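You operate a simulated robot arm through the tools that you are given. There is no shell and no other tool. Be economical: measure what you need, move in short steps, check, and stop when the job is done.

You run a simulated two-armed robot. Do the job below in one go: nothing can be reset, and whatever is moved stays where it is left.

Task
Wipe up the spill on the parts table top with the cloth and put it back.

The check looks at the end state, three seconds after you hand in, the way a careful person would. Anything else that was tipped, shoved, dropped, spilled or broken makes it a failure. Flat cloth is picked up by pressing the open fingertips on it (5 to 10 N) and closing them slowly along it; thin cloth reads only 2 to 8 mm in the jaws.

Robot
Two 7-joint arms with two-finger parallel grippers on one trunk, on a base that drives. Base frame: it is fixed to the floor where the robot stands at the start and does not move with it; the origin is under the middle of the robot, x ahead of it, y to its left, z up; the surface under the hand at the start is at about z = 0.76. Readings come in m, degrees, newtons and seconds.
The left shoulder is at the start at [0.07, 0.163, 1.07], the right one opposite. With the tool pointing down near the work surface each hand reaches from about 0.4 to 0.88 m from the robot's upright axis, wherever it stands, measured 20 degrees to its own side. Payload 3.43 kg a hand.
The tool frame of a hand sits at the grasp point between the pads (the TCP): z along the fingers, y along the line on which they close. The tips reach 0.034 m beyond it. Largest opening 0.128 m; finger width 0.024, thickness 0.012; the body of the gripper, 0.048 by 0.13 m, starts 0.096 m behind the TCP.
Orientation is that of the tool frame in the base frame, as a unit quaternion [w, x, y, z]. With the fingers straight down and closing along the base's y, the tool's x points along the base's -x, its y along +y and its z along -z.

Tools
- The arms move only by the tool arm_command. It takes "left_steps", "right_steps" or both (then of equal length, played together; a hand with none holds still); each is a list of rows, each a list of 7 numbers: the shift along the tool's x, y, z in m, then the turn, a rotation vector about the tool's x, y, z in degrees, then the closure in counts, from 0 (fully open) to 255 (shut). In form: [[x, y, z, ax, ay, az, grip], ...]. A call has 1 to 8 rows; each row is the pose to reach, as a shift and turn from the pose commanded when the call began, along the tool's axes at that moment. Each row takes 0.2 s and may step no farther than 0.05 m and 8.6 degrees from the row before; otherwise, or with a gripper value out of range, the whole call is refused. Where a pose cannot be reached the arm comes as near as it can. A force on the tool above 40 N (or 10 N above the force at the start of the call, whichever is more), or a blocked arm, ends the call early, and 0.2 s more pass. The fingers move at their own pace (about 0.153 m/s each) and stop on an object; they squeeze with about 41 N. The grip force told is the motor's: it shows also when the fingers shut on nothing. Time passes only in rows, and 0.2 s behind the last, so rows that repeat a pose let the fingers close. The reply holds the time, the measured pose of the TCP, the force on the tool along the base axes, the opening and the grip force, in the units named above and with some noise, with the torque about the TCP (base axes, N m) and any sound that the robot's microphone picked up.
- Cameras (640 x 400 px; columns grow to the right, rows downward): "scene" is now at [0.1298, 0.0248, 1.2874]; the picture's right is [0.28, -0.96, 0.00], its down [-0.65, -0.19, -0.74] and it looks along [0.71, 0.20, -0.67] (base axes); focal length 254 px, centre (320, 200). "left" rides on the left gripper at [0.076, 0.011, -0.16] in its tool frame; the picture's right is [-0.15, 0.99, 0.00], its down [-0.88, -0.13, -0.46] and it looks along [-0.45, -0.07, 0.89] (tool axes); focal length 234 px, centre (320, 200). "right" rides on the right gripper at [0.076, -0.011, -0.16] in its tool frame; the picture's right is [0.15, 0.99, 0.00], its down [-0.88, 0.13, -0.46] and it looks along [-0.45, 0.07, 0.89] (tool axes); focal length 234 px, centre (320, 200). There is no depth. A picture from a camera that has moved, and an enlarged one, comes with that camera's place and axes in the base frame and with its lens.
- snapshot(camera): a new picture of that camera. It takes no simulated time.
- lift_body(by): slides the trunk up (or, below 0, down) by that many m; the arms and the scene camera ride with it, the base frame stays. It gives what a move gives, with no picture.
- base_move(legs): drives the robot by 1 to 6 legs, each [ahead, left, turn to the left] in m, m and degrees, along the robot's own axes; the way and the turn of a leg run together, so that a leg with both is an arc; at most 1.5 m and 180 degrees a leg. The arms and the cameras ride along, it lands a little off, and it stops where it bumps. It gives what a move gives.
- pan_tilt(pan, tilt): turns the head with the scene camera to pan (to the left, within 86 degrees either way) and tilt (down, from -29 to 69), counted from straight ahead of the robot. It gives what a move gives.
- zoom(camera, box): a new picture of the part [left, top, right, bottom] of that camera's present view, enlarged. It takes no simulated time.
- job_done(): hands the job in; it is judged then, once.

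Work in short steps. Places have to be worked out from the pictures, the camera data and where the tool is seen: move nearer, look again, correct. Check each grasp and each placing, and mend what went wrong. You have 120 turns and 100 pictures in all, those below and enlarged ones among them. Open the grippers and draw the arms clear of the work before you hand the job in, unless the task says otherwise; then end with one line.

The tools are called after "Emit:" as a command line: name --argument value ..., lists and objects as JSON in quotes. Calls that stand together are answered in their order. arm_command: Moves the arms, as the interface text tells. Its arguments: {"type":"object","properties":{"left_steps":{"type":"array","items":{"type":"array","items":{"type":"number"}}},"right_steps":{"type":"array","items":{"type":"array","items":{"type":"number"}}}},"required":[]} The other tools are called the same way: lift_body (by) slides the trunk up or down; base_move (legs) drives the base; pan_tilt (pan, tilt) turns the head that bears the scene camera; snapshot (camera) takes a picture; zoom (camera, box) takes an enlarged picture of a part of a camera's view; job_done () hands the job in.

At the start:

```text
time_s: 0.0
left_position: [0.5557, 0.3508, 1.0502]
left_tcp_rot: [0.0, 0.0, 1.0, 0.0]
left_ft_force: [-0.1, -0.3, -0.3]
left_ft_torque: [0.0, -0.02, 0.02]
left_gripper_width: 0.1279
left_grasp_force: 0.1
right_position: [0.6922, -0.1378, 0.9568]
right_tcp_rot: [0.0, 0.0, 1.0, 0.0]
right_ft_force: [-0.1, 0.2, -1.0]
right_ft_torque: [0.0, -0.02, -0.01]
right_gripper_width: 0.1279
right_grasp_force: 0.1
trunk travel left (down, up): [-0.55, 0.39]
robot x, y, heading: [-0.0018, 0.0017, 0.0]
head pan, tilt: [16.1, 42.4]
```

scene: 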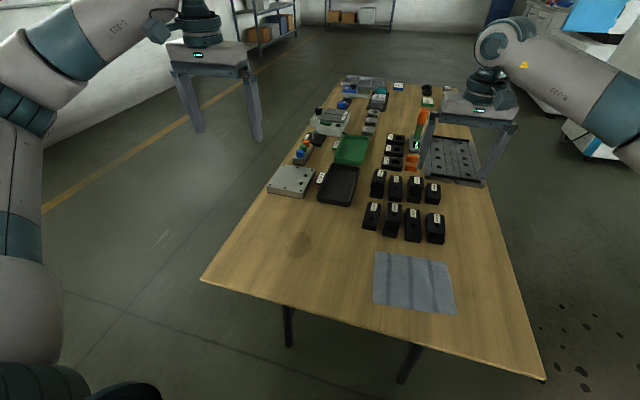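
right: 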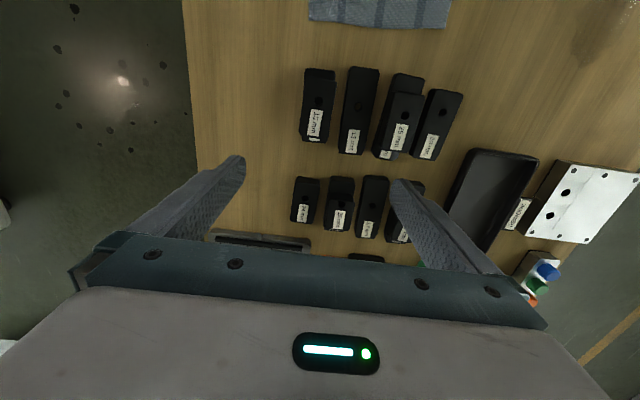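
left: 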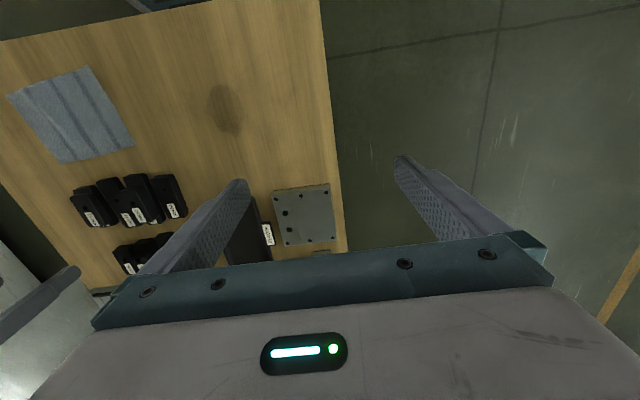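

Spill estimated near (0.51, 0.18), cloth centred near (0.48, -0.10) and about 0.15 x 0.17. I'll zoom in on both before moving.

Emit:
zoom --camera "scene" --box '[260, 180, 480, 330]'

Emit:
arm_command --right_steps '[[0, -0.04, -0.03, 0, 0, 0, 0], [0, -0.08, -0.06, 0, 0, 0, 0], [0, -0.12, -0.09, 0, 0, 0, 0], [0, -0.16, -0.12, 0, 0, 0, 0], [0, -0.2, -0.12, 0, 0, 0, 0]]' --left_steps '[[0, -0.04, 0, 0, 0, 0, 0], [0, -0.08, 0, 0, 0, 0, 0], [0, -0.12, 0, 0, 0, 0, 0], [0, -0.16, 0, 0, 0, 0, 0], [0, -0.2, 0, 0, 0, 0, 0]]'

```text
2.67 times, centred on (370, 255) of scene
camera zoom: at [0.1298, 0.0248, 1.2874], right [0.28, -0.96, 0.0], down [-0.65, -0.19, -0.74], along [0.71, 0.2, -0.67], focal length 677 px, centre (187, 53)
```

zoom: 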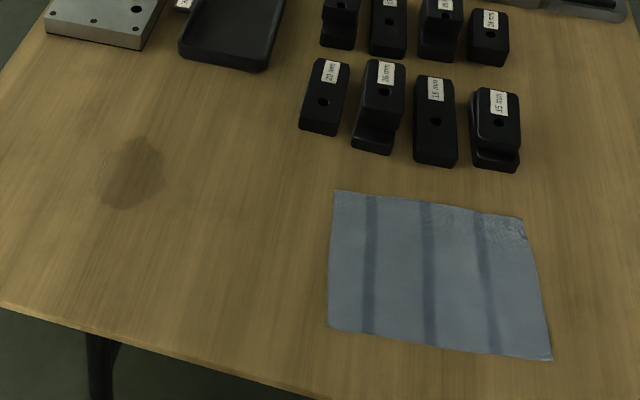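

```text
time_s: 1.2
left_position: [0.5537, 0.1472, 1.0505]
left_tcp_rot: [0.0, -0.002, 1.0, 0.0]
left_ft_force: [-0.3, -0.9, -0.7]
left_ft_torque: [0.08, 0.01, 0.0]
left_gripper_width: 0.1281
left_grasp_force: 0.0
right_position: [0.6947, -0.3407, 1.0742]
right_tcp_rot: [-0.001, 0.0, 1.0, 0.002]
right_ft_force: [0.9, -0.2, -0.8]
right_ft_torque: [0.05, 0.02, 0.01]
right_gripper_width: 0.128
right_grasp_force: 0.1
trunk travel left (down, up): [-0.55, 0.39]
robot x, y, heading: [-0.0028, 0.0014, 0.1]
head pan, tilt: [16.1, 42.4]
```

Spill spans about x 0.46–0.555, y 0.155–0.21. I'll bring the left hand above the cloth's left part with the jaws half closed, then look.

Emit:
arm_command --left_steps '[[0.011, -0.028, 0.03, 0, 0, 0, 130], [0.023, -0.055, 0.06, 0, 0, 0, 130], [0.034, -0.083, 0.09, 0, 0, 0, 130], [0.046, -0.11, 0.12, 0, 0, 0, 130], [0.057, -0.138, 0.15, 0, 0, 0, 130], [0.069, -0.165, 0.18, 0, 0, 0, 130], [0.08, -0.192, 0.2, 0, 0, 0, 130]]'

Emit:
snapshot --camera "left"

Emit:
snapshot --camera "scene"

```text
time_s: 2.8
left_position: [0.4768, -0.0435, 0.8508]
left_tcp_rot: [0.0, 0.0, 1.0, 0.0]
left_ft_force: [0.1, 0.4, 0.0]
left_ft_torque: [0.02, -0.01, 0.02]
left_gripper_width: 0.0625
left_grasp_force: 0.1
right_position: [0.6938, -0.3388, 1.0748]
right_tcp_rot: [0.0, 0.0, 1.0, 0.001]
right_ft_force: [-0.9, -0.7, 1.0]
right_ft_torque: [0.03, 0.03, 0.01]
right_gripper_width: 0.1282
right_grasp_force: 0.0
trunk travel left (down, up): [-0.55, 0.39]
robot x, y, heading: [-0.0003, 0.0032, 0.1]
head pan, tilt: [16.1, 42.4]
```

```text
95 pictures are left
camera left: at [0.4007, -0.0317, 1.0093], right [0.15, 0.99, 0.0], down [0.88, -0.13, 0.46], along [0.45, -0.07, -0.89], focal length 234 px, centre (320, 200)
```

left: 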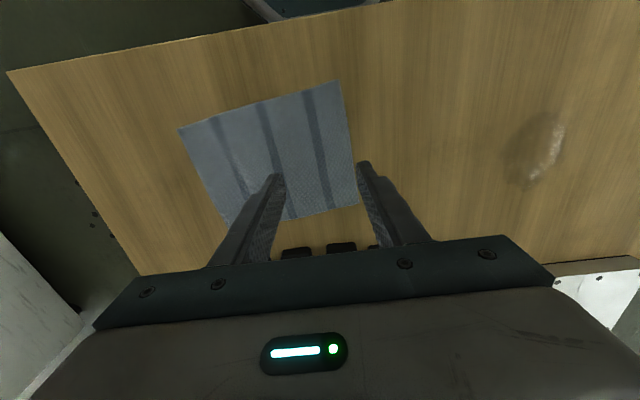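

```text
94 pictures are left
camera scene: at [0.1298, 0.0237, 1.2874], right [0.28, -0.96, 0.0], down [-0.65, -0.19, -0.74], along [0.71, 0.21, -0.67], focal length 254 px, centre (320, 200)
```

scene: 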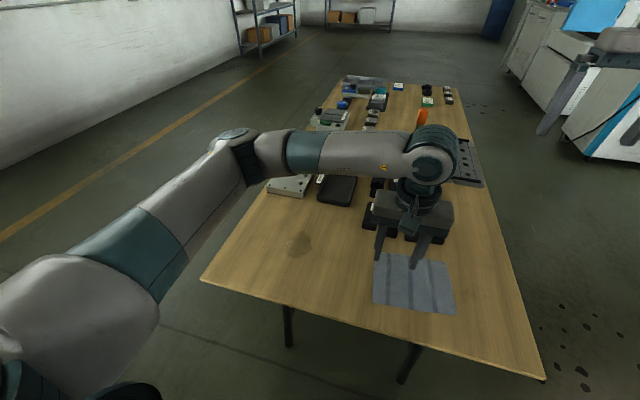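

The left camera confirms the cloth: corners about (.403,-.015), (.54,-.005), (.57,-.183), (.424,-.185). I shift 1 cm inward and descend until just above the cloth.

Emit:
arm_command --left_steps '[[0, -0.01, 0.02, 0, 0, 0, 130], [0, -0.01, 0.04, 0, 0, 0, 130], [0, -0.01, 0.048, 0, 0, 0, 130], [0, -0.01, 0.053, 0, 0, 0, 130]]'

```text
time_s: 3.8
left_position: [0.4749, -0.0502, 0.7984]
left_tcp_rot: [0.0, -0.001, 1.0, 0.0]
left_ft_force: [-0.1, 0.2, -0.3]
left_ft_torque: [0.01, -0.01, 0.0]
left_gripper_width: 0.0626
left_grasp_force: 0.0
right_position: [0.6934, -0.3372, 1.076]
right_tcp_rot: [-0.001, 0.0, 1.0, 0.0]
right_ft_force: [-0.3, -0.2, 0.6]
right_ft_torque: [0.02, 0.04, -0.04]
right_gripper_width: 0.1279
right_grasp_force: 0.1
trunk travel left (down, up): [-0.55, 0.39]
robot x, y, heading: [-0.0028, 0.0028, -0.1]
head pan, tilt: [16.1, 42.4]
```

No contact yet; lowering a few more millimetres.

Emit:
arm_command --left_steps '[[0, 0, 0.002, 0, 0, 0, 130], [0, 0, 0.004, 0, 0, 0, 130]]'

```text
time_s: 4.4
left_position: [0.4746, -0.0512, 0.7953]
left_tcp_rot: [0.001, -0.001, 1.0, -0.001]
left_ft_force: [0.9, -1.0, 13.7]
left_ft_torque: [0.42, -0.05, -0.02]
left_gripper_width: 0.0624
left_grasp_force: 0.1
right_position: [0.6917, -0.3386, 1.0766]
right_tcp_rot: [0.001, 0.0, 1.0, 0.0]
right_ft_force: [-0.6, -0.6, -0.6]
right_ft_torque: [0.04, 0.01, 0.02]
right_gripper_width: 0.128
right_grasp_force: 0.1
trunk travel left (down, up): [-0.55, 0.39]
robot x, y, heading: [-0.0008, 0.0013, -0.2]
head pan, tilt: [16.1, 42.4]
```

Contact at 13.7 N, a bit heavy. I back off ~1 mm and close slowly.

Emit:
arm_command --left_steps '[[0, 0, -0.001, 0, 0, 0, 130], [0, 0, -0.001, 0, 0, 0, 145], [0, 0, -0.001, 0, 0, 0, 160], [0, 0, -0.001, 0, 0, 0, 175], [0, 0, -0.001, 0, 0, 0, 190], [0, 0, -0.001, 0, 0, 0, 205]]'

```text
time_s: 5.8
left_position: [0.475, -0.0516, 0.7965]
left_tcp_rot: [0.0, -0.001, 1.0, 0.0]
left_ft_force: [0.1, -2.1, 12.6]
left_ft_torque: [0.11, 0.01, -0.05]
left_gripper_width: 0.024
left_grasp_force: 0.0
right_position: [0.6922, -0.3377, 1.0751]
right_tcp_rot: [0.0, 0.0, 1.0, 0.001]
right_ft_force: [0.5, -0.1, -0.8]
right_ft_torque: [0.03, 0.01, 0.0]
right_gripper_width: 0.128
right_grasp_force: 0.1
trunk travel left (down, up): [-0.55, 0.39]
robot x, y, heading: [-0.0006, 0.0007, 0.1]
head pan, tilt: [16.1, 42.4]
```

Force is still 12.6 N; I ease a hair more and finish closing.

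Emit:
arm_command --left_steps '[[0, 0, -0.001, 0, 0, 0, 215], [0, 0, -0.001, 0, 0, 0, 225], [0, 0, -0.001, 0, 0, 0, 235], [0, 0, -0.001, 0, 0, 0, 245], [0, 0, -0.001, 0, 0, 0, 255], [0, 0, -0.001, 0, 0, 0, 255]]'

Emit:
snapshot --camera "left"

```text
time_s: 7.2
left_position: [0.4762, -0.0503, 0.7953]
left_tcp_rot: [-0.001, 0.0, 1.0, -0.001]
left_ft_force: [0.2, 1.1, 1.7]
left_ft_torque: [0.03, -0.01, 0.0]
left_gripper_width: 0.0021
left_grasp_force: 36.9
right_position: [0.6927, -0.3387, 1.0744]
right_tcp_rot: [-0.001, 0.0, 1.0, 0.0]
right_ft_force: [-0.5, 0.9, 0.0]
right_ft_torque: [-0.01, -0.03, -0.05]
right_gripper_width: 0.1278
right_grasp_force: 0.0
trunk travel left (down, up): [-0.55, 0.39]
robot x, y, heading: [0.0007, 0.0027, 0.1]
head pan, tilt: [16.1, 42.4]
```

```text
93 pictures are left
camera left: at [0.3999, -0.0397, 0.9541], right [0.15, 0.99, 0.0], down [0.88, -0.13, 0.46], along [0.45, -0.07, -0.89], focal length 234 px, centre (320, 200)
```

left: 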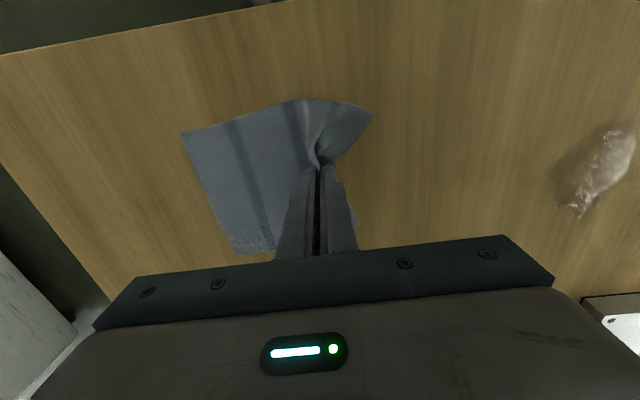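

The pinch holds (2.1 mm, fold visible). I lift 1 cm and draw the cloth left toward the spill's near edge, so it trails flat.

Emit:
arm_command --left_steps '[[0, 0, -0.012, 0, 0, 0, 255], [0, 0.03, -0.012, 0, 0, 0, 255], [0, 0.06, -0.012, 0, 0, 0, 255], [0, 0.09, -0.012, 0, 0, 0, 255], [0, 0.12, -0.012, 0, 0, 0, 255], [0, 0.15, -0.012, 0, 0, 0, 255], [0, 0.18, -0.012, 0, 0, 0, 255], [0, 0.18, -0.012, 0, 0, 0, 255]]'

Emit:
snapshot --camera "left"

Emit:
snapshot --camera "scene"

```text
time_s: 9.0
left_position: [0.4771, 0.1266, 0.8072]
left_tcp_rot: [0.0, 0.0, 1.0, 0.0]
left_ft_force: [0.2, -0.3, 0.2]
left_ft_torque: [0.01, -0.02, 0.02]
left_gripper_width: 0.0023
left_grasp_force: 37.1
right_position: [0.6925, -0.339, 1.0744]
right_tcp_rot: [0.001, -0.001, 1.0, 0.0]
right_ft_force: [-0.3, -0.2, 0.0]
right_ft_torque: [0.04, 0.03, 0.0]
right_gripper_width: 0.1282
right_grasp_force: 0.0
trunk travel left (down, up): [-0.55, 0.39]
robot x, y, heading: [-0.0007, -0.0008, 0.2]
head pan, tilt: [16.1, 42.4]
```

```text
92 pictures are left
camera left: at [0.4011, 0.1378, 0.9663], right [0.15, 0.99, 0.0], down [0.88, -0.13, 0.46], along [0.45, -0.07, -0.89], focal length 234 px, centre (320, 200)
```

left: 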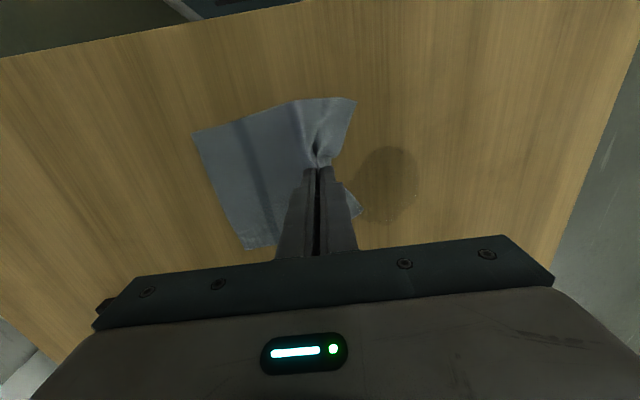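

```text
91 pictures are left
camera scene: at [0.1301, 0.0238, 1.2874], right [0.28, -0.96, 0.0], down [-0.65, -0.19, -0.74], along [0.71, 0.21, -0.67], focal length 254 px, centre (320, 200)
```

scene: 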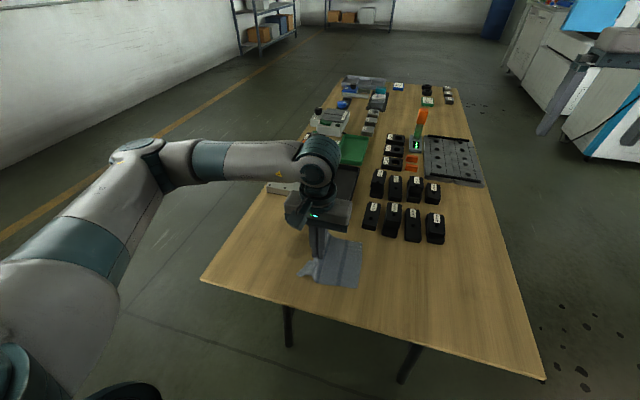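

Cloth trails nicely and the spill is just ahead, centred about (0.50, 0.19). I lower to light contact, shift to x≈0.50 and sweep left across the spill.

Emit:
arm_command --left_steps '[[-0.012, 0.005, 0, 0, 0, 0, 255], [-0.025, 0.01, 0.006, 0, 0, 0, 255], [-0.025, 0.015, 0.0125, 0, 0, 0, 255], [-0.025, 0.035, 0.0125, 0, 0, 0, 255], [-0.025, 0.055, 0.0125, 0, 0, 0, 255], [-0.025, 0.075, 0.0125, 0, 0, 0, 255], [-0.025, 0.095, 0.0125, 0, 0, 0, 255], [-0.025, 0.11, 0.0125, 0, 0, 0, 255]]'

Emit:
snapshot --camera "left"

```text
time_s: 10.8
left_position: [0.4999, 0.24, 0.796]
left_tcp_rot: [0.001, 0.0, 1.0, 0.0]
left_ft_force: [0.0, -6.6, 13.4]
left_ft_torque: [-0.08, 0.02, 0.01]
left_gripper_width: 0.0019
left_grasp_force: 37.3
right_position: [0.6918, -0.338, 1.0759]
right_tcp_rot: [0.0, 0.001, 1.0, 0.0]
right_ft_force: [0.5, 0.2, -0.2]
right_ft_torque: [0.0, 0.01, 0.0]
right_gripper_width: 0.128
right_grasp_force: 0.1
trunk travel left (down, up): [-0.55, 0.39]
robot x, y, heading: [-0.0013, 0.0026, -0.1]
head pan, tilt: [16.1, 42.4]
```

```text
90 pictures are left
camera left: at [0.4244, 0.2498, 0.9537], right [0.15, 0.99, 0.0], down [0.88, -0.13, 0.46], along [0.45, -0.07, -0.89], focal length 234 px, centre (320, 200)
```

left: 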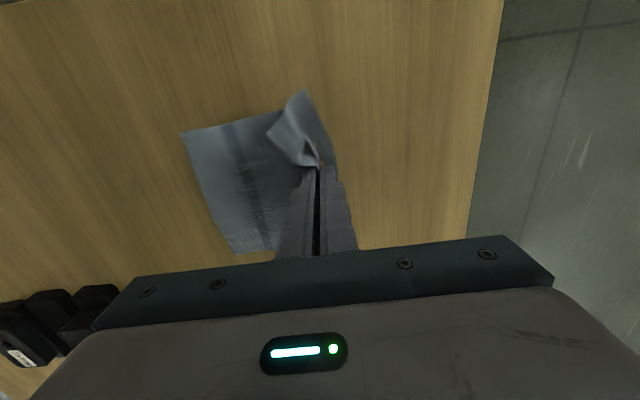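

Cloth now lies over the spill; I sweep on a further 9 cm so the trailing part passes, then raise to inspect.

Emit:
arm_command --left_steps '[[0, 0.02, 0.0, 0, 0, 0, 255], [0, 0.04, 0.0, 0, 0, 0, 255], [0, 0.06, 0.0, 0, 0, 0, 255], [0, 0.08, -0.01, 0, 0, 0, 255], [0, 0.08, -0.05, 0, 0, 0, 255], [0, 0.08, -0.09, 0, 0, 0, 255], [0, 0.08, -0.13, 0, 0, 0, 255], [0, 0.08, -0.17, 0, 0, 0, 255]]'

Emit:
snapshot --camera "left"

Emit:
zoom --camera "scene" --box '[200, 160, 420, 310]'

```text
time_s: 12.6
left_position: [0.4979, 0.3185, 0.9656]
left_tcp_rot: [0.0, -0.001, 1.0, 0.0]
left_ft_force: [-0.6, -0.2, 0.0]
left_ft_torque: [0.0, 0.03, 0.03]
left_gripper_width: 0.0019
left_grasp_force: 37.3
right_position: [0.6932, -0.3392, 1.0761]
right_tcp_rot: [0.001, 0.0, 1.0, 0.001]
right_ft_force: [-0.8, 0.0, 0.4]
right_ft_torque: [0.02, 0.01, -0.04]
right_gripper_width: 0.128
right_grasp_force: 0.0
trunk travel left (down, up): [-0.55, 0.39]
robot x, y, heading: [-0.0007, -0.0016, 0.1]
head pan, tilt: [16.1, 42.4]
```

```text
89 pictures are left
camera left: at [0.4231, 0.33, 1.124], right [0.15, 0.99, 0.0], down [0.88, -0.13, 0.46], along [0.45, -0.07, -0.89], focal length 234 px, centre (320, 200)
```

left: 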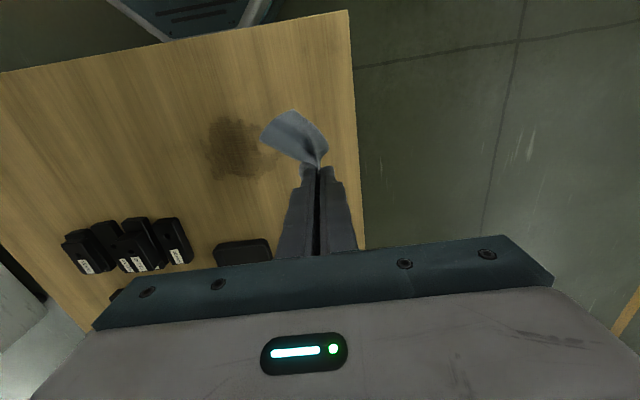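

```text
2.67 times, centred on (310, 235) of scene
camera zoom: at [0.129, 0.024, 1.2874], right [0.28, -0.96, 0.0], down [-0.65, -0.19, -0.74], along [0.71, 0.21, -0.67], focal length 677 px, centre (347, 107)
```

zoom: 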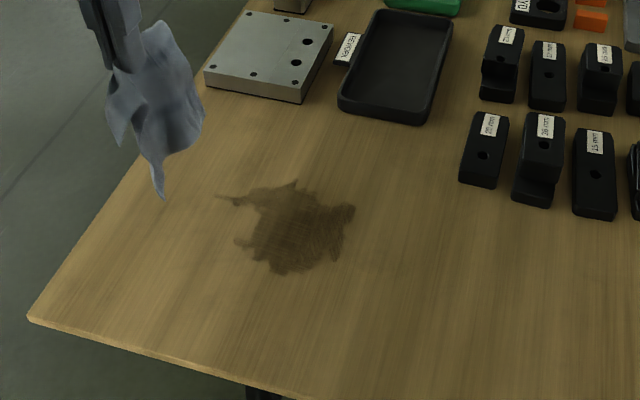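

The spill is smeared but still there, roughly x 0.45–0.56, y 0.14–0.28. I'll set the hanging cloth down in the middle as a pad and scrub.

Emit:
arm_command --left_steps '[[0, -0.045, 0, 0, 0, 0, 255], [-0.005, -0.09, 0, 0, 0, 0, 255], [-0.007, -0.13, 0.02, 0, 0, 0, 255], [-0.007, -0.13, 0.06, 0, 0, 0, 255], [-0.007, -0.13, 0.1, 0, 0, 0, 255], [-0.007, -0.13, 0.14, 0, 0, 0, 255], [-0.007, -0.13, 0.16, 0, 0, 0, 255], [-0.007, -0.13, 0.166, 0, 0, 0, 255]]'

Emit:
snapshot --camera "left"

Emit:
zoom --camera "scene" --box '[200, 160, 420, 310]'

```text
time_s: 14.4
left_position: [0.509, 0.1889, 0.7969]
left_tcp_rot: [0.001, 0.0, 1.0, 0.0]
left_ft_force: [-0.2, 0.5, 2.8]
left_ft_torque: [-0.04, -0.01, -0.02]
left_gripper_width: 0.0026
left_grasp_force: 36.8
right_position: [0.6928, -0.3393, 1.0768]
right_tcp_rot: [-0.001, 0.001, 1.0, 0.0]
right_ft_force: [0.4, -0.3, -0.4]
right_ft_torque: [0.03, 0.03, 0.0]
right_gripper_width: 0.1278
right_grasp_force: 0.0
trunk travel left (down, up): [-0.55, 0.39]
robot x, y, heading: [0.0004, 0.0004, 0.0]
head pan, tilt: [16.1, 42.4]
```

```text
87 pictures are left
camera left: at [0.4328, 0.2005, 0.9563], right [0.15, 0.99, 0.0], down [0.88, -0.13, 0.46], along [0.45, -0.07, -0.89], focal length 234 px, centre (320, 200)
```

left: 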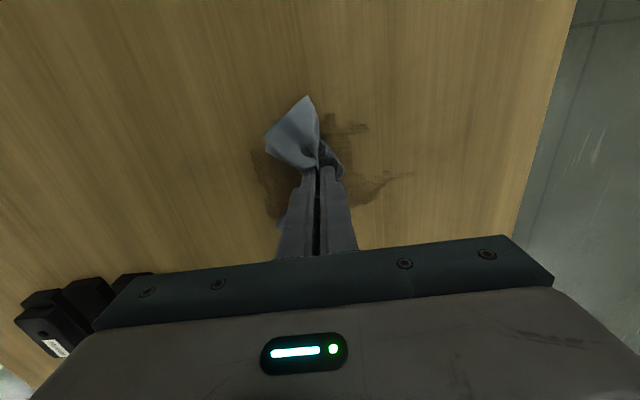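

```text
2.67 times, centred on (310, 235) of scene
camera zoom: at [0.1295, 0.0247, 1.2875], right [0.28, -0.96, 0.0], down [-0.65, -0.19, -0.74], along [0.71, 0.2, -0.67], focal length 677 px, centre (347, 107)
```

zoom: 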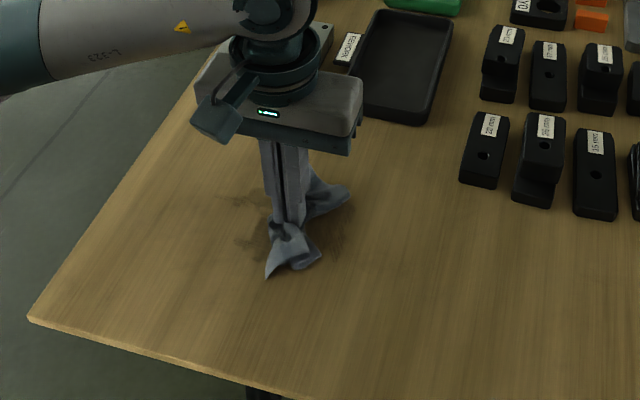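

The cloth is now a pad about 10 cm long in x; sweeping along y with a bit more pressure.

Emit:
arm_command --left_steps '[[0, -0.03, 0.0015, 0, 0, 0, 255], [0, -0.06, 0.0015, 0, 0, 0, 255], [0, -0.03, 0.0015, 0, 0, 0, 255], [0, 0.0, 0.0015, 0, 0, 0, 255], [0, 0.03, 0.0015, 0, 0, 0, 255], [0, 0.06, 0.0015, 0, 0, 0, 255], [0, 0.09, 0.0015, 0, 0, 0, 255], [0, 0.1, 0.0015, 0, 0, 0, 255]]'

Emit:
snapshot --camera "left"

Emit:
zoom --camera "scene" --box '[200, 160, 420, 310]'

```text
time_s: 16.2
left_position: [0.508, 0.2896, 0.7977]
left_tcp_rot: [0.0, 0.0, 1.0, 0.0]
left_ft_force: [0.4, -1.0, 1.8]
left_ft_torque: [-0.04, 0.0, 0.0]
left_gripper_width: 0.0022
left_grasp_force: 36.9
right_position: [0.6939, -0.338, 1.0749]
right_tcp_rot: [0.0, 0.0, 1.0, 0.0]
right_ft_force: [0.0, 0.0, 0.6]
right_ft_torque: [-0.01, -0.01, 0.0]
right_gripper_width: 0.1281
right_grasp_force: 0.0
trunk travel left (down, up): [-0.55, 0.39]
robot x, y, heading: [0.0024, 0.0004, -0.2]
head pan, tilt: [16.1, 42.4]
```

```text
85 pictures are left
camera left: at [0.431, 0.3006, 0.956], right [0.15, 0.99, 0.0], down [0.88, -0.13, 0.46], along [0.45, -0.07, -0.89], focal length 234 px, centre (320, 200)
```

left: 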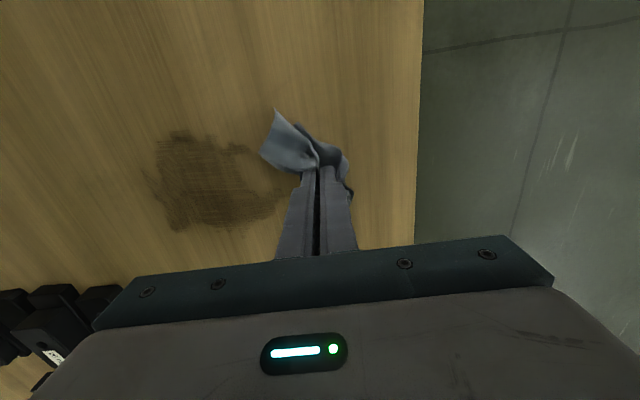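

```text
2.67 times, centred on (310, 235) of scene
camera zoom: at [0.1297, 0.0245, 1.2873], right [0.28, -0.96, 0.0], down [-0.65, -0.19, -0.74], along [0.71, 0.2, -0.67], focal length 677 px, centre (347, 107)
```

zoom: 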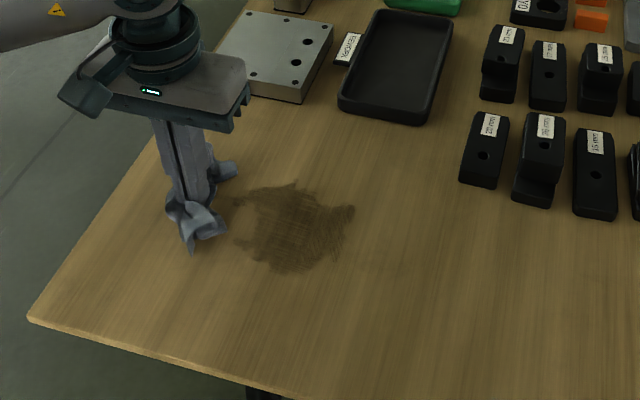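

It's gradually fading; pressure was only ~2 N. I press ~3 mm more and scrub back and forth.

Emit:
arm_command --left_steps '[[0, -0.03, 0.002, 0, 0, 0, 255], [0, -0.07, 0.003, 0, 0, 0, 255], [0, -0.11, 0.003, 0, 0, 0, 255], [0, -0.15, 0.003, 0, 0, 0, 255], [0, -0.12, 0.003, 0, 0, 0, 255], [0, -0.08, 0.003, 0, 0, 0, 255], [0, -0.04, 0.003, 0, 0, 0, 255], [0, -0.01, 0.003, 0, 0, 0, 255]]'

Emit:
snapshot --camera "left"

```text
time_s: 18.0
left_position: [0.5045, 0.2786, 0.7962]
left_tcp_rot: [0.001, 0.0, 1.0, 0.0]
left_ft_force: [1.0, -9.8, 27.1]
left_ft_torque: [-0.44, 0.17, 0.08]
left_gripper_width: 0.002
left_grasp_force: 37.5
right_position: [0.6904, -0.3392, 1.0773]
right_tcp_rot: [0.0, 0.0, 1.0, 0.002]
right_ft_force: [-0.1, -0.7, -0.5]
right_ft_torque: [-0.02, 0.0, 0.01]
right_gripper_width: 0.128
right_grasp_force: 0.0
trunk travel left (down, up): [-0.55, 0.39]
robot x, y, heading: [0.0038, -0.0007, 0.3]
head pan, tilt: [16.1, 42.4]
```

```text
83 pictures are left
camera left: at [0.4298, 0.2898, 0.9542], right [0.15, 0.99, 0.0], down [0.88, -0.13, 0.46], along [0.45, -0.07, -0.89], focal length 234 px, centre (320, 200)
```

left: 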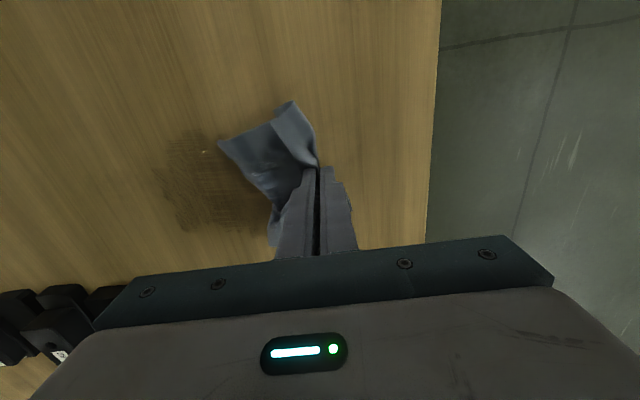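

Fading noticeably; 27 N is more than needed, so I ease 1 mm and repeat, sweeping the lower-x and higher-x parts too.

Emit:
arm_command --left_steps '[[0.01, -0.04, -0.001, 0, 0, 0, 255], [0.015, -0.08, -0.001, 0, 0, 0, 255], [0.015, -0.115, -0.001, 0, 0, 0, 255], [0.01, -0.145, -0.001, 0, 0, 0, 255], [0, -0.115, -0.001, 0, 0, 0, 255], [-0.015, -0.08, -0.001, 0, 0, 0, 255], [-0.015, -0.04, -0.001, 0, 0, 0, 255], [0, 0.0, -0.001, 0, 0, 0, 255]]'

Emit:
arm_command --left_steps '[[-0.01, -0.04, -0.0, 0, 0, 0, 255], [-0.015, -0.08, -0.0, 0, 0, 0, 255], [-0.015, -0.115, -0.0, 0, 0, 0, 255], [-0.01, -0.145, -0.0, 0, 0, 0, 255], [0, -0.115, -0.0, 0, 0, 0, 255], [0.015, -0.08, -0.0, 0, 0, 0, 255], [0.015, -0.04, -0.0, 0, 0, 0, 255], [0, 0.0, -0.0, 0, 0, 0, 255]]'

Emit:
snapshot --camera "left"

Emit:
zoom --camera "scene" --box '[200, 160, 420, 310]'

```text
time_s: 19.8
left_position: [0.5086, 0.2768, 0.795]
left_tcp_rot: [0.002, 0.001, 1.0, 0.0]
left_ft_force: [5.5, -8.3, 28.1]
left_ft_torque: [-0.33, 0.01, 0.08]
left_gripper_width: 0.0021
left_grasp_force: 36.8
right_position: [0.6913, -0.3402, 1.0774]
right_tcp_rot: [0.001, 0.0, 1.0, 0.0]
right_ft_force: [-0.2, -0.3, 0.0]
right_ft_torque: [-0.01, -0.03, 0.03]
right_gripper_width: 0.1278
right_grasp_force: 0.1
trunk travel left (down, up): [-0.55, 0.39]
robot x, y, heading: [0.0007, -0.0008, 0.1]
head pan, tilt: [16.1, 42.4]
```

```text
time_s: 21.6
left_position: [0.5066, 0.277, 0.7946]
left_tcp_rot: [0.001, 0.0, 1.0, 0.001]
left_ft_force: [-4.8, -8.6, 25.2]
left_ft_torque: [-0.36, 0.36, 0.07]
left_gripper_width: 0.002
left_grasp_force: 36.7
right_position: [0.6907, -0.3394, 1.0771]
right_tcp_rot: [0.001, 0.0, 1.0, 0.001]
right_ft_force: [0.8, -0.3, 0.6]
right_ft_torque: [-0.01, -0.01, 0.01]
right_gripper_width: 0.1281
right_grasp_force: 0.2
trunk travel left (down, up): [-0.55, 0.39]
robot x, y, heading: [-0.0036, 0.0004, -0.3]
head pan, tilt: [16.1, 42.4]
```

```text
82 pictures are left
camera left: at [0.4299, 0.2883, 0.9543], right [0.15, 0.99, 0.0], down [0.88, -0.13, 0.46], along [0.45, -0.07, -0.89], focal length 234 px, centre (320, 200)
```

left: 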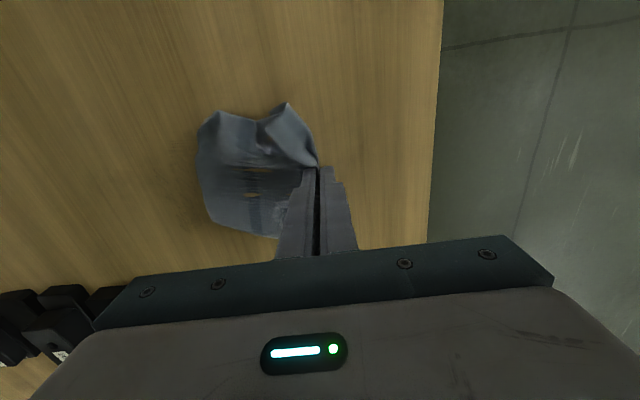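

```text
2.67 times, centred on (310, 235) of scene
camera zoom: at [0.1267, 0.0235, 1.2878], right [0.28, -0.96, 0.0], down [-0.65, -0.19, -0.74], along [0.71, 0.21, -0.67], focal length 677 px, centre (347, 107)
```

zoom: 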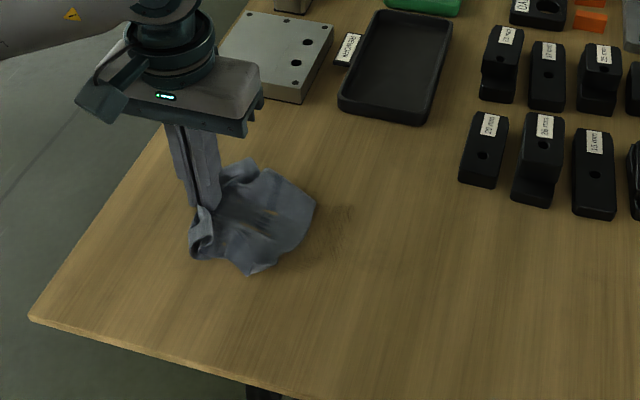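

Much fainter; two more scrub passes at lower force, reaching a little further right.

Emit:
arm_command --left_steps '[[0.005, -0.04, -0.001, 0, 0, 0, 255], [0.005, -0.08, -0.001, 0, 0, 0, 255], [0.005, -0.12, -0.001, 0, 0, 0, 255], [0.0, -0.16, -0.001, 0, 0, 0, 255], [-0.005, -0.12, -0.001, 0, 0, 0, 255], [-0.02, -0.08, -0.001, 0, 0, 0, 255], [-0.02, -0.04, -0.001, 0, 0, 0, 255], [0, 0.0, -0.001, 0, 0, 0, 255]]'

Emit:
arm_command --left_steps '[[0.015, -0.04, -0.0, 0, 0, 0, 255], [0.025, -0.08, -0.0, 0, 0, 0, 255], [0.025, -0.12, -0.0, 0, 0, 0, 255], [0.015, -0.16, -0.0, 0, 0, 0, 255], [0, -0.13, -0.0, 0, 0, 0, 255], [-0.01, -0.09, -0.0, 0, 0, 0, 255], [-0.01, -0.05, -0.0, 0, 0, 0, 255], [0, -0.01, -0.0, 0, 0, 0, 255]]'

Emit:
arm_command --left_steps '[[0, 0.03, -0.02, 0, 0, 0, 255], [0, 0.05, -0.06, 0, 0, 0, 255], [0, 0.06, -0.1, 0, 0, 0, 255], [0, 0.06, -0.14, 0, 0, 0, 255], [0, 0.06, -0.18, 0, 0, 0, 255], [0, 0.06, -0.18, 0, 0, 0, 255]]'

Emit:
snapshot --camera "left"

Emit:
zoom --camera "scene" --box '[200, 160, 420, 310]'

```text
time_s: 23.4
left_position: [0.5068, 0.2797, 0.7954]
left_tcp_rot: [0.0, 0.0, 1.0, 0.0]
left_ft_force: [-0.1, 0.3, 0.3]
left_ft_torque: [0.01, -0.03, -0.01]
left_gripper_width: 0.0022
left_grasp_force: 36.9
right_position: [0.6925, -0.3382, 1.0764]
right_tcp_rot: [0.001, 0.0, 1.0, -0.001]
right_ft_force: [-0.1, 0.6, 0.4]
right_ft_torque: [-0.06, 0.02, 0.04]
right_gripper_width: 0.128
right_grasp_force: 0.2
trunk travel left (down, up): [-0.55, 0.39]
robot x, y, heading: [-0.0014, -0.0005, 0.1]
head pan, tilt: [16.1, 42.4]
```

```text
time_s: 25.2
left_position: [0.5073, 0.271, 0.7959]
left_tcp_rot: [0.0, 0.0, 1.0, 0.0]
left_ft_force: [0.8, -0.4, 3.2]
left_ft_torque: [-0.05, 0.0, 0.0]
left_gripper_width: 0.0024
left_grasp_force: 36.7
right_position: [0.692, -0.3373, 1.0758]
right_tcp_rot: [-0.001, 0.0, 1.0, -0.001]
right_ft_force: [-0.2, 0.1, 0.4]
right_ft_torque: [0.01, -0.04, 0.03]
right_gripper_width: 0.1279
right_grasp_force: 0.0
trunk travel left (down, up): [-0.55, 0.39]
robot x, y, heading: [0.0006, 0.0004, 0.2]
head pan, tilt: [16.1, 42.4]
```

```text
time_s: 26.6
left_position: [0.5074, 0.3287, 0.9752]
left_tcp_rot: [-0.001, -0.001, 1.0, 0.0]
left_ft_force: [-0.3, 0.1, -0.7]
left_ft_torque: [0.01, 0.0, 0.01]
left_gripper_width: 0.0021
left_grasp_force: 36.8
right_position: [0.6934, -0.3377, 1.0755]
right_tcp_rot: [0.001, 0.001, 1.0, 0.0]
right_ft_force: [0.1, 1.3, 0.4]
right_ft_torque: [0.02, 0.04, 0.01]
right_gripper_width: 0.128
right_grasp_force: 0.0
trunk travel left (down, up): [-0.55, 0.39]
robot x, y, heading: [-0.0027, 0.0021, -0.0]
head pan, tilt: [16.1, 42.4]
```

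```text
80 pictures are left
camera left: at [0.4319, 0.3405, 1.1328], right [0.14, 0.99, 0.0], down [0.88, -0.13, 0.45], along [0.45, -0.07, -0.89], focal length 234 px, centre (320, 200)
```

left: 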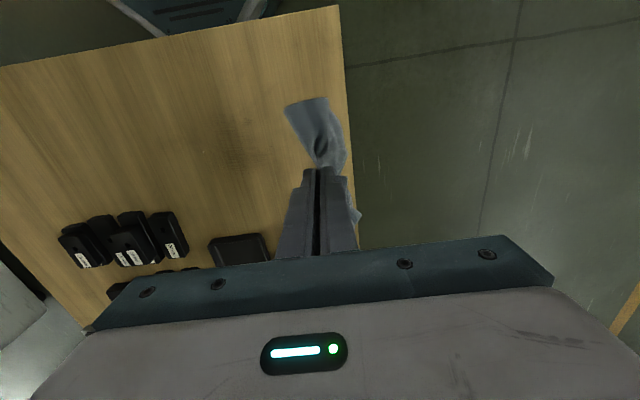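

```text
2.67 times, centred on (310, 235) of scene
camera zoom: at [0.1303, 0.0252, 1.2873], right [0.28, -0.96, 0.0], down [-0.65, -0.19, -0.74], along [0.71, 0.2, -0.68], focal length 677 px, centre (347, 107)
```

zoom: 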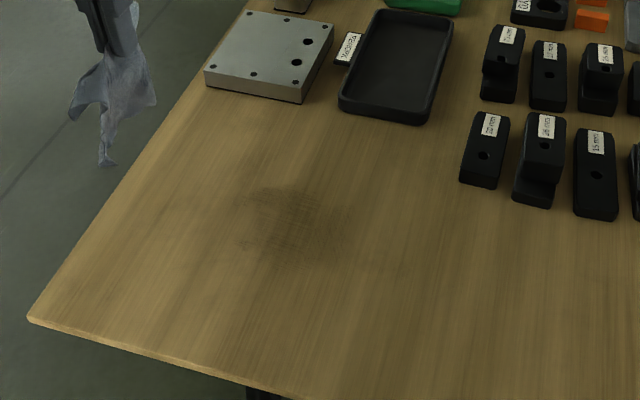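

Only a faint stain remains around (0.51, 0.195). Another round: set down there and scrub.

Emit:
arm_command --left_steps '[[0, -0.045, 0.01, 0, 0, 0, 255], [0, -0.09, 0.03, 0, 0, 0, 255], [0, -0.13, 0.06, 0, 0, 0, 255], [0, -0.14, 0.1, 0, 0, 0, 255], [0, -0.14, 0.14, 0, 0, 0, 255], [0, -0.14, 0.172, 0, 0, 0, 255], [0, -0.16, 0.181, 0, 0, 0, 255], [0, -0.18, 0.181, 0, 0, 0, 255]]'

Emit:
arm_command --left_steps '[[0, 0.03, 0, 0, 0, 0, 255], [0, 0.06, 0, 0, 0, 0, 255], [0, 0.09, 0, 0, 0, 0, 255], [0, 0.12, 0, 0, 0, 0, 255], [0.01, 0.09, 0, 0, 0, 0, 255], [0.015, 0.06, 0, 0, 0, 0, 255], [0.015, 0.03, 0, 0, 0, 0, 255], [0.01, 0, 0, 0, 0, 0, 255]]'

Emit:
arm_command --left_steps '[[0, 0.03, 0, 0, 0, 0, 255], [-0.01, 0.06, 0, 0, 0, 0, 255], [-0.02, 0.09, 0, 0, 0, 0, 255], [-0.03, 0.11, 0, 0, 0, 0, 255], [-0.035, 0.08, 0, 0, 0, 0, 255], [-0.035, 0.05, 0, 0, 0, 0, 255], [-0.025, 0.02, 0, 0, 0, 0, 255], [-0.01, 0, 0, 0, 0, 0, 255]]'

Emit:
arm_command --left_steps '[[0, 0.04, 0, 0, 0, 0, 255], [0, 0.08, 0, 0, 0, 0, 255], [0, 0.12, 0, 0, 0, 0, 255], [0, 0.15, -0.02, 0, 0, 0, 255], [0, 0.18, -0.05, 0, 0, 0, 255], [0, 0.19, -0.09, 0, 0, 0, 255], [0, 0.2, -0.13, 0, 0, 0, 255], [0, 0.2, -0.17, 0, 0, 0, 255]]'

Emit:
zoom --camera "scene" --box '[200, 160, 420, 310]'

```text
time_s: 28.4
left_position: [0.5054, 0.1508, 0.7954]
left_tcp_rot: [0.002, -0.001, 1.0, 0.0]
left_ft_force: [-0.5, 6.3, 20.6]
left_ft_torque: [0.27, 0.04, -0.01]
left_gripper_width: 0.0021
left_grasp_force: 36.9
right_position: [0.6915, -0.3378, 1.0761]
right_tcp_rot: [0.001, 0.0, 1.0, 0.0]
right_ft_force: [0.3, 0.4, -0.5]
right_ft_torque: [-0.01, 0.0, 0.0]
right_gripper_width: 0.1281
right_grasp_force: 0.0
trunk travel left (down, up): [-0.55, 0.39]
robot x, y, heading: [0.0007, -0.0017, 0.1]
head pan, tilt: [16.1, 42.4]
```

```text
time_s: 30.2
left_position: [0.4972, 0.1484, 0.796]
left_tcp_rot: [0.001, -0.001, 1.0, 0.001]
left_ft_force: [-0.9, 6.7, 17.8]
left_ft_torque: [0.25, 0.12, -0.01]
left_gripper_width: 0.0021
left_grasp_force: 37.0
right_position: [0.6923, -0.3382, 1.0771]
right_tcp_rot: [0.001, -0.001, 1.0, 0.0]
right_ft_force: [0.1, 0.3, -0.4]
right_ft_torque: [0.0, -0.01, 0.02]
right_gripper_width: 0.1278
right_grasp_force: 0.1
trunk travel left (down, up): [-0.55, 0.39]
robot x, y, heading: [-0.0012, 0.0016, 0.1]
head pan, tilt: [16.1, 42.4]
```

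```text
time_s: 32.0
left_position: [0.5089, 0.1497, 0.7956]
left_tcp_rot: [0.001, -0.001, 1.0, 0.0]
left_ft_force: [8.8, 8.9, 28.5]
left_ft_torque: [0.35, -0.26, -0.04]
left_gripper_width: 0.0021
left_grasp_force: 36.6
right_position: [0.6915, -0.3379, 1.0764]
right_tcp_rot: [0.002, 0.0, 1.0, -0.001]
right_ft_force: [-0.4, 0.1, -0.6]
right_ft_torque: [0.0, 0.0, 0.01]
right_gripper_width: 0.1282
right_grasp_force: 0.0
trunk travel left (down, up): [-0.55, 0.39]
robot x, y, heading: [0.0039, 0.0007, 0.2]
head pan, tilt: [16.1, 42.4]
```

```text
time_s: 33.8
left_position: [0.5084, 0.3475, 0.9642]
left_tcp_rot: [0.0, -0.001, 1.0, 0.0]
left_ft_force: [0.2, 0.3, 0.0]
left_ft_torque: [-0.01, -0.03, -0.02]
left_gripper_width: 0.0021
left_grasp_force: 36.8
right_position: [0.6932, -0.3394, 1.0754]
right_tcp_rot: [0.0, -0.001, 1.0, 0.0]
right_ft_force: [-0.4, -0.3, 0.5]
right_ft_torque: [0.04, -0.04, -0.01]
right_gripper_width: 0.1279
right_grasp_force: 0.2
trunk travel left (down, up): [-0.55, 0.39]
robot x, y, heading: [-0.0018, 0.0015, 0.2]
head pan, tilt: [16.1, 42.4]
```

```text
2.67 times, centred on (310, 235) of scene
camera zoom: at [0.1292, 0.0238, 1.2874], right [0.28, -0.96, 0.0], down [-0.65, -0.19, -0.74], along [0.71, 0.21, -0.67], focal length 677 px, centre (347, 107)
```

zoom: 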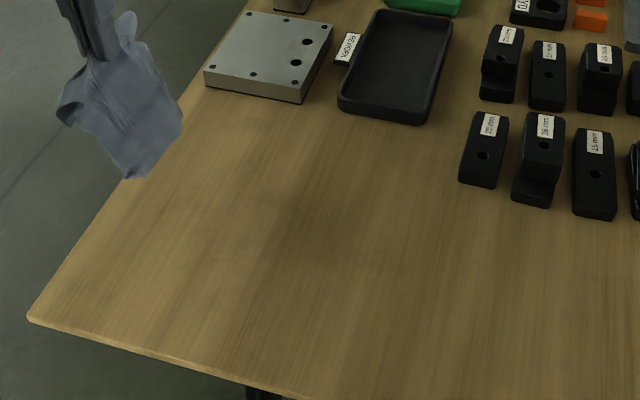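

Almost gone; a trace at about (0.52, 0.22). One more scrub centred there.

Emit:
arm_command --left_steps '[[0, -0.045, 0.01, 0, 0, 0, 255], [-0.005, -0.09, 0.03, 0, 0, 0, 255], [-0.01, -0.12, 0.06, 0, 0, 0, 255], [-0.01, -0.13, 0.1, 0, 0, 0, 255], [-0.01, -0.13, 0.14, 0, 0, 0, 255], [-0.01, -0.14, 0.162, 0, 0, 0, 255], [-0.01, -0.16, 0.17, 0, 0, 0, 255], [-0.01, -0.18, 0.17, 0, 0, 0, 255]]'

Emit:
arm_command --left_steps '[[0, 0.03, 0, 0, 0, 0, 255], [0, 0.06, 0, 0, 0, 0, 255], [0, 0.09, 0, 0, 0, 0, 255], [0, 0.11, 0, 0, 0, 0, 255], [-0.01, 0.08, 0, 0, 0, 0, 255], [-0.015, 0.05, 0, 0, 0, 0, 255], [-0.015, 0.02, 0, 0, 0, 0, 255], [-0.01, -0.01, 0, 0, 0, 0, 255]]'

Emit:
arm_command --left_steps '[[0.01, 0.03, 0, 0, 0, 0, 255], [0.02, 0.06, 0, 0, 0, 0, 255], [0.02, 0.09, 0, 0, 0, 0, 255], [0.02, 0.11, 0, 0, 0, 0, 255], [0.04, 0.08, 0, 0, 0, 0, 255], [0.05, 0.05, 0, 0, 0, 0, 255], [0.04, 0.02, 0, 0, 0, 0, 255], [0.025, 0, 0, 0, 0, 0, 255]]'

Emit:
arm_command --left_steps '[[0, 0.04, 0, 0, 0, 0, 255], [0, 0.08, 0, 0, 0, 0, 255], [0, 0.12, 0, 0, 0, 0, 255], [0, 0.15, -0.02, 0, 0, 0, 255], [0, 0.18, -0.05, 0, 0, 0, 255], [0, 0.19, -0.09, 0, 0, 0, 255], [0, 0.2, -0.13, 0, 0, 0, 255], [0, 0.2, -0.17, 0, 0, 0, 255]]'

Emit:
zoom --camera "scene" --box '[200, 160, 420, 310]'

Emit:
snapshot --camera "left"

```text
time_s: 35.6
left_position: [0.5167, 0.1664, 0.7951]
left_tcp_rot: [0.001, -0.001, 1.0, 0.0]
left_ft_force: [-1.0, 4.3, 10.1]
left_ft_torque: [0.18, 0.04, 0.03]
left_gripper_width: 0.0019
left_grasp_force: 37.3
right_position: [0.6925, -0.3382, 1.0758]
right_tcp_rot: [0.0, 0.0, 1.0, 0.0]
right_ft_force: [0.7, -0.4, 0.0]
right_ft_torque: [0.05, 0.01, 0.01]
right_gripper_width: 0.1279
right_grasp_force: 0.1
trunk travel left (down, up): [-0.55, 0.39]
robot x, y, heading: [-0.0019, -0.0002, 0.0]
head pan, tilt: [16.1, 42.4]
```

```text
time_s: 37.4
left_position: [0.5268, 0.1562, 0.7955]
left_tcp_rot: [-0.001, -0.001, 1.0, 0.001]
left_ft_force: [0.6, 4.4, 9.2]
left_ft_torque: [0.23, -0.01, 0.04]
left_gripper_width: 0.0022
left_grasp_force: 37.1
right_position: [0.6932, -0.3391, 1.075]
right_tcp_rot: [0.001, 0.0, 1.0, 0.001]
right_ft_force: [-0.2, 0.0, -0.2]
right_ft_torque: [0.0, -0.01, 0.02]
right_gripper_width: 0.1281
right_grasp_force: 0.1
trunk travel left (down, up): [-0.55, 0.39]
robot x, y, heading: [-0.0014, 0.0011, -0.0]
head pan, tilt: [16.1, 42.4]
```

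```text
time_s: 39.2
left_position: [0.4997, 0.156, 0.7964]
left_tcp_rot: [0.0, -0.001, 1.0, 0.0]
left_ft_force: [-6.7, 7.7, 25.1]
left_ft_torque: [0.41, 0.26, 0.03]
left_gripper_width: 0.0025
left_grasp_force: 37.1
right_position: [0.6909, -0.3384, 1.077]
right_tcp_rot: [0.0, 0.0, 1.0, -0.001]
right_ft_force: [-0.3, -0.4, 0.0]
right_ft_torque: [0.04, -0.05, -0.03]
right_gripper_width: 0.1282
right_grasp_force: 0.2
trunk travel left (down, up): [-0.55, 0.39]
robot x, y, heading: [-0.0027, 0.0009, 0.0]
head pan, tilt: [16.1, 42.4]
```

```text
time_s: 41.0
left_position: [0.5029, 0.3571, 0.9642]
left_tcp_rot: [-0.001, -0.001, 1.0, 0.0]
left_ft_force: [-0.5, 0.1, 0.5]
left_ft_torque: [-0.01, 0.0, 0.02]
left_gripper_width: 0.0022
left_grasp_force: 37.0
right_position: [0.6929, -0.3397, 1.0758]
right_tcp_rot: [0.0, 0.001, 1.0, 0.0]
right_ft_force: [-0.5, -0.8, -0.8]
right_ft_torque: [0.04, 0.0, 0.0]
right_gripper_width: 0.128
right_grasp_force: 0.1
trunk travel left (down, up): [-0.55, 0.39]
robot x, y, heading: [0.0023, 0.0004, 0.0]
head pan, tilt: [16.1, 42.4]
```

```text
2.67 times, centred on (310, 235) of scene
camera zoom: at [0.1292, 0.0238, 1.2874], right [0.28, -0.96, 0.0], down [-0.65, -0.19, -0.74], along [0.71, 0.21, -0.67], focal length 677 px, centre (347, 107)
```

zoom: 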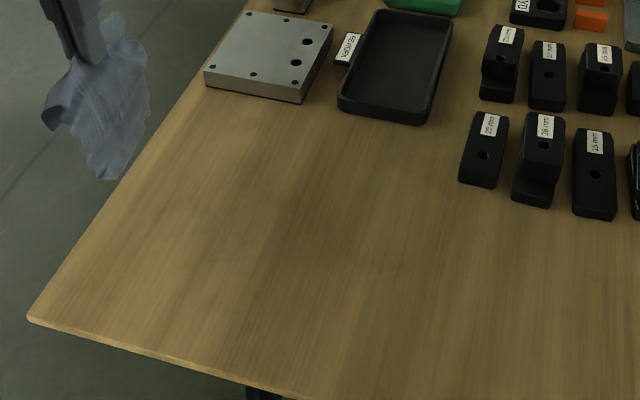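

```text
76 pictures are left
camera left: at [0.4267, 0.3688, 1.1226], right [0.15, 0.99, 0.0], down [0.88, -0.13, 0.46], along [0.45, -0.07, -0.89], focal length 234 px, centre (320, 200)
```

left: 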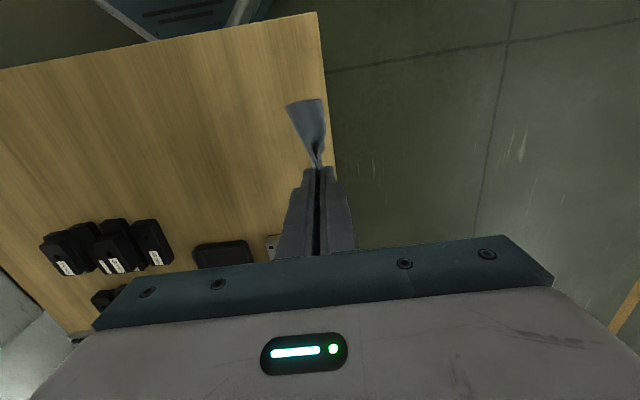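

Looks clean; a closer zoom to be sure nothing is left.

Emit:
zoom --camera "scene" --box '[250, 205, 370, 285]'

Emit:
zoom --camera "left" --box '[130, 80, 310, 200]'

```text
5.00 times, centred on (310, 245) of scene
camera zoom: at [0.1292, 0.0238, 1.2874], right [0.28, -0.96, 0.0], down [-0.65, -0.19, -0.74], along [0.71, 0.21, -0.67], focal length 1270 px, centre (370, -25)
```

zoom: 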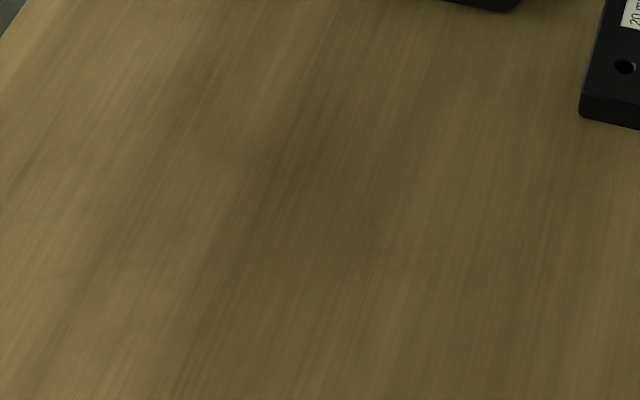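

```text
3.33 times, centred on (220, 140) of left
camera zoom: at [0.4267, 0.3688, 1.1226], right [0.15, 0.99, 0.0], down [0.88, -0.13, 0.46], along [0.45, -0.07, -0.89], focal length 781 px, centre (653, 400)
```

zoom: 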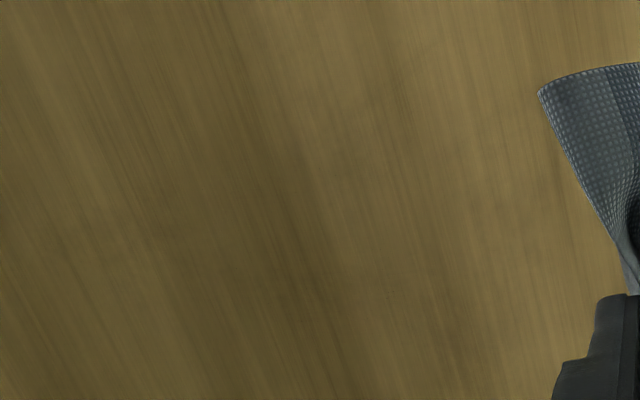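

The table is clean. Now I carry the cloth back, moving the right arm further aside meanwhile.

Emit:
arm_command --left_steps '[[0, -0.03, -0.03, 0, 0, 0, 255], [0.005, -0.07, -0.03, 0, 0, 0, 255], [0.01, -0.115, -0.03, 0, 0, 0, 255], [0.015, -0.16, -0.03, 0, 0, 0, 255], [0.02, -0.205, -0.03, 0, 0, 0, 255], [0.025, -0.25, -0.03, 0, 0, 0, 255], [0.027, -0.295, -0.03, 0, 0, 0, 255], [0.027, -0.34, -0.03, 0, 0, 0, 255]]' --right_steps '[[0, -0.02, -0.01, 0, 0, 0, 0], [0, -0.04, -0.02, 0, 0, 0, 0], [0, -0.06, -0.03, 0, 0, 0, 0], [0, -0.08, -0.04, 0, 0, 0, 0], [0, -0.1, -0.05, 0, 0, 0, 0], [0, -0.12, -0.05, 0, 0, 0, 0], [0, -0.14, -0.05, 0, 0, 0, 0], [0, -0.16, -0.05, 0, 0, 0, 0]]'

Emit:
snapshot --camera "scene"

```text
time_s: 42.8
left_position: [0.4754, 0.0179, 0.9947]
left_tcp_rot: [-0.001, -0.001, 1.0, 0.001]
left_ft_force: [-0.2, -1.2, -0.7]
left_ft_torque: [0.03, -0.04, -0.02]
left_gripper_width: 0.0024
left_grasp_force: 36.4
right_position: [0.6857, -0.4956, 1.122]
right_tcp_rot: [0.001, 0.002, 1.0, 0.001]
right_ft_force: [-0.5, -0.6, 0.0]
right_ft_torque: [0.02, 0.0, 0.01]
right_gripper_width: 0.1281
right_grasp_force: 0.0
right hand out of reach, approached as far as the arm can: row 8
trunk travel left (down, up): [-0.55, 0.39]
robot x, y, heading: [0.0023, 0.001, -0.2]
head pan, tilt: [16.1, 42.4]
```

```text
73 pictures are left
camera scene: at [0.1294, 0.0218, 1.2875], right [0.28, -0.96, 0.0], down [-0.65, -0.19, -0.74], along [0.71, 0.21, -0.67], focal length 254 px, centre (320, 200)
```

scene: 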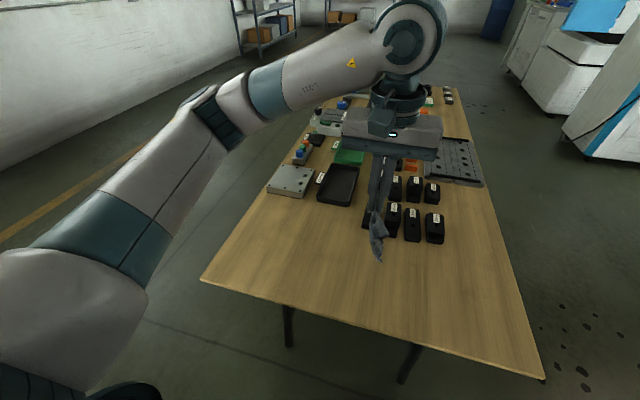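

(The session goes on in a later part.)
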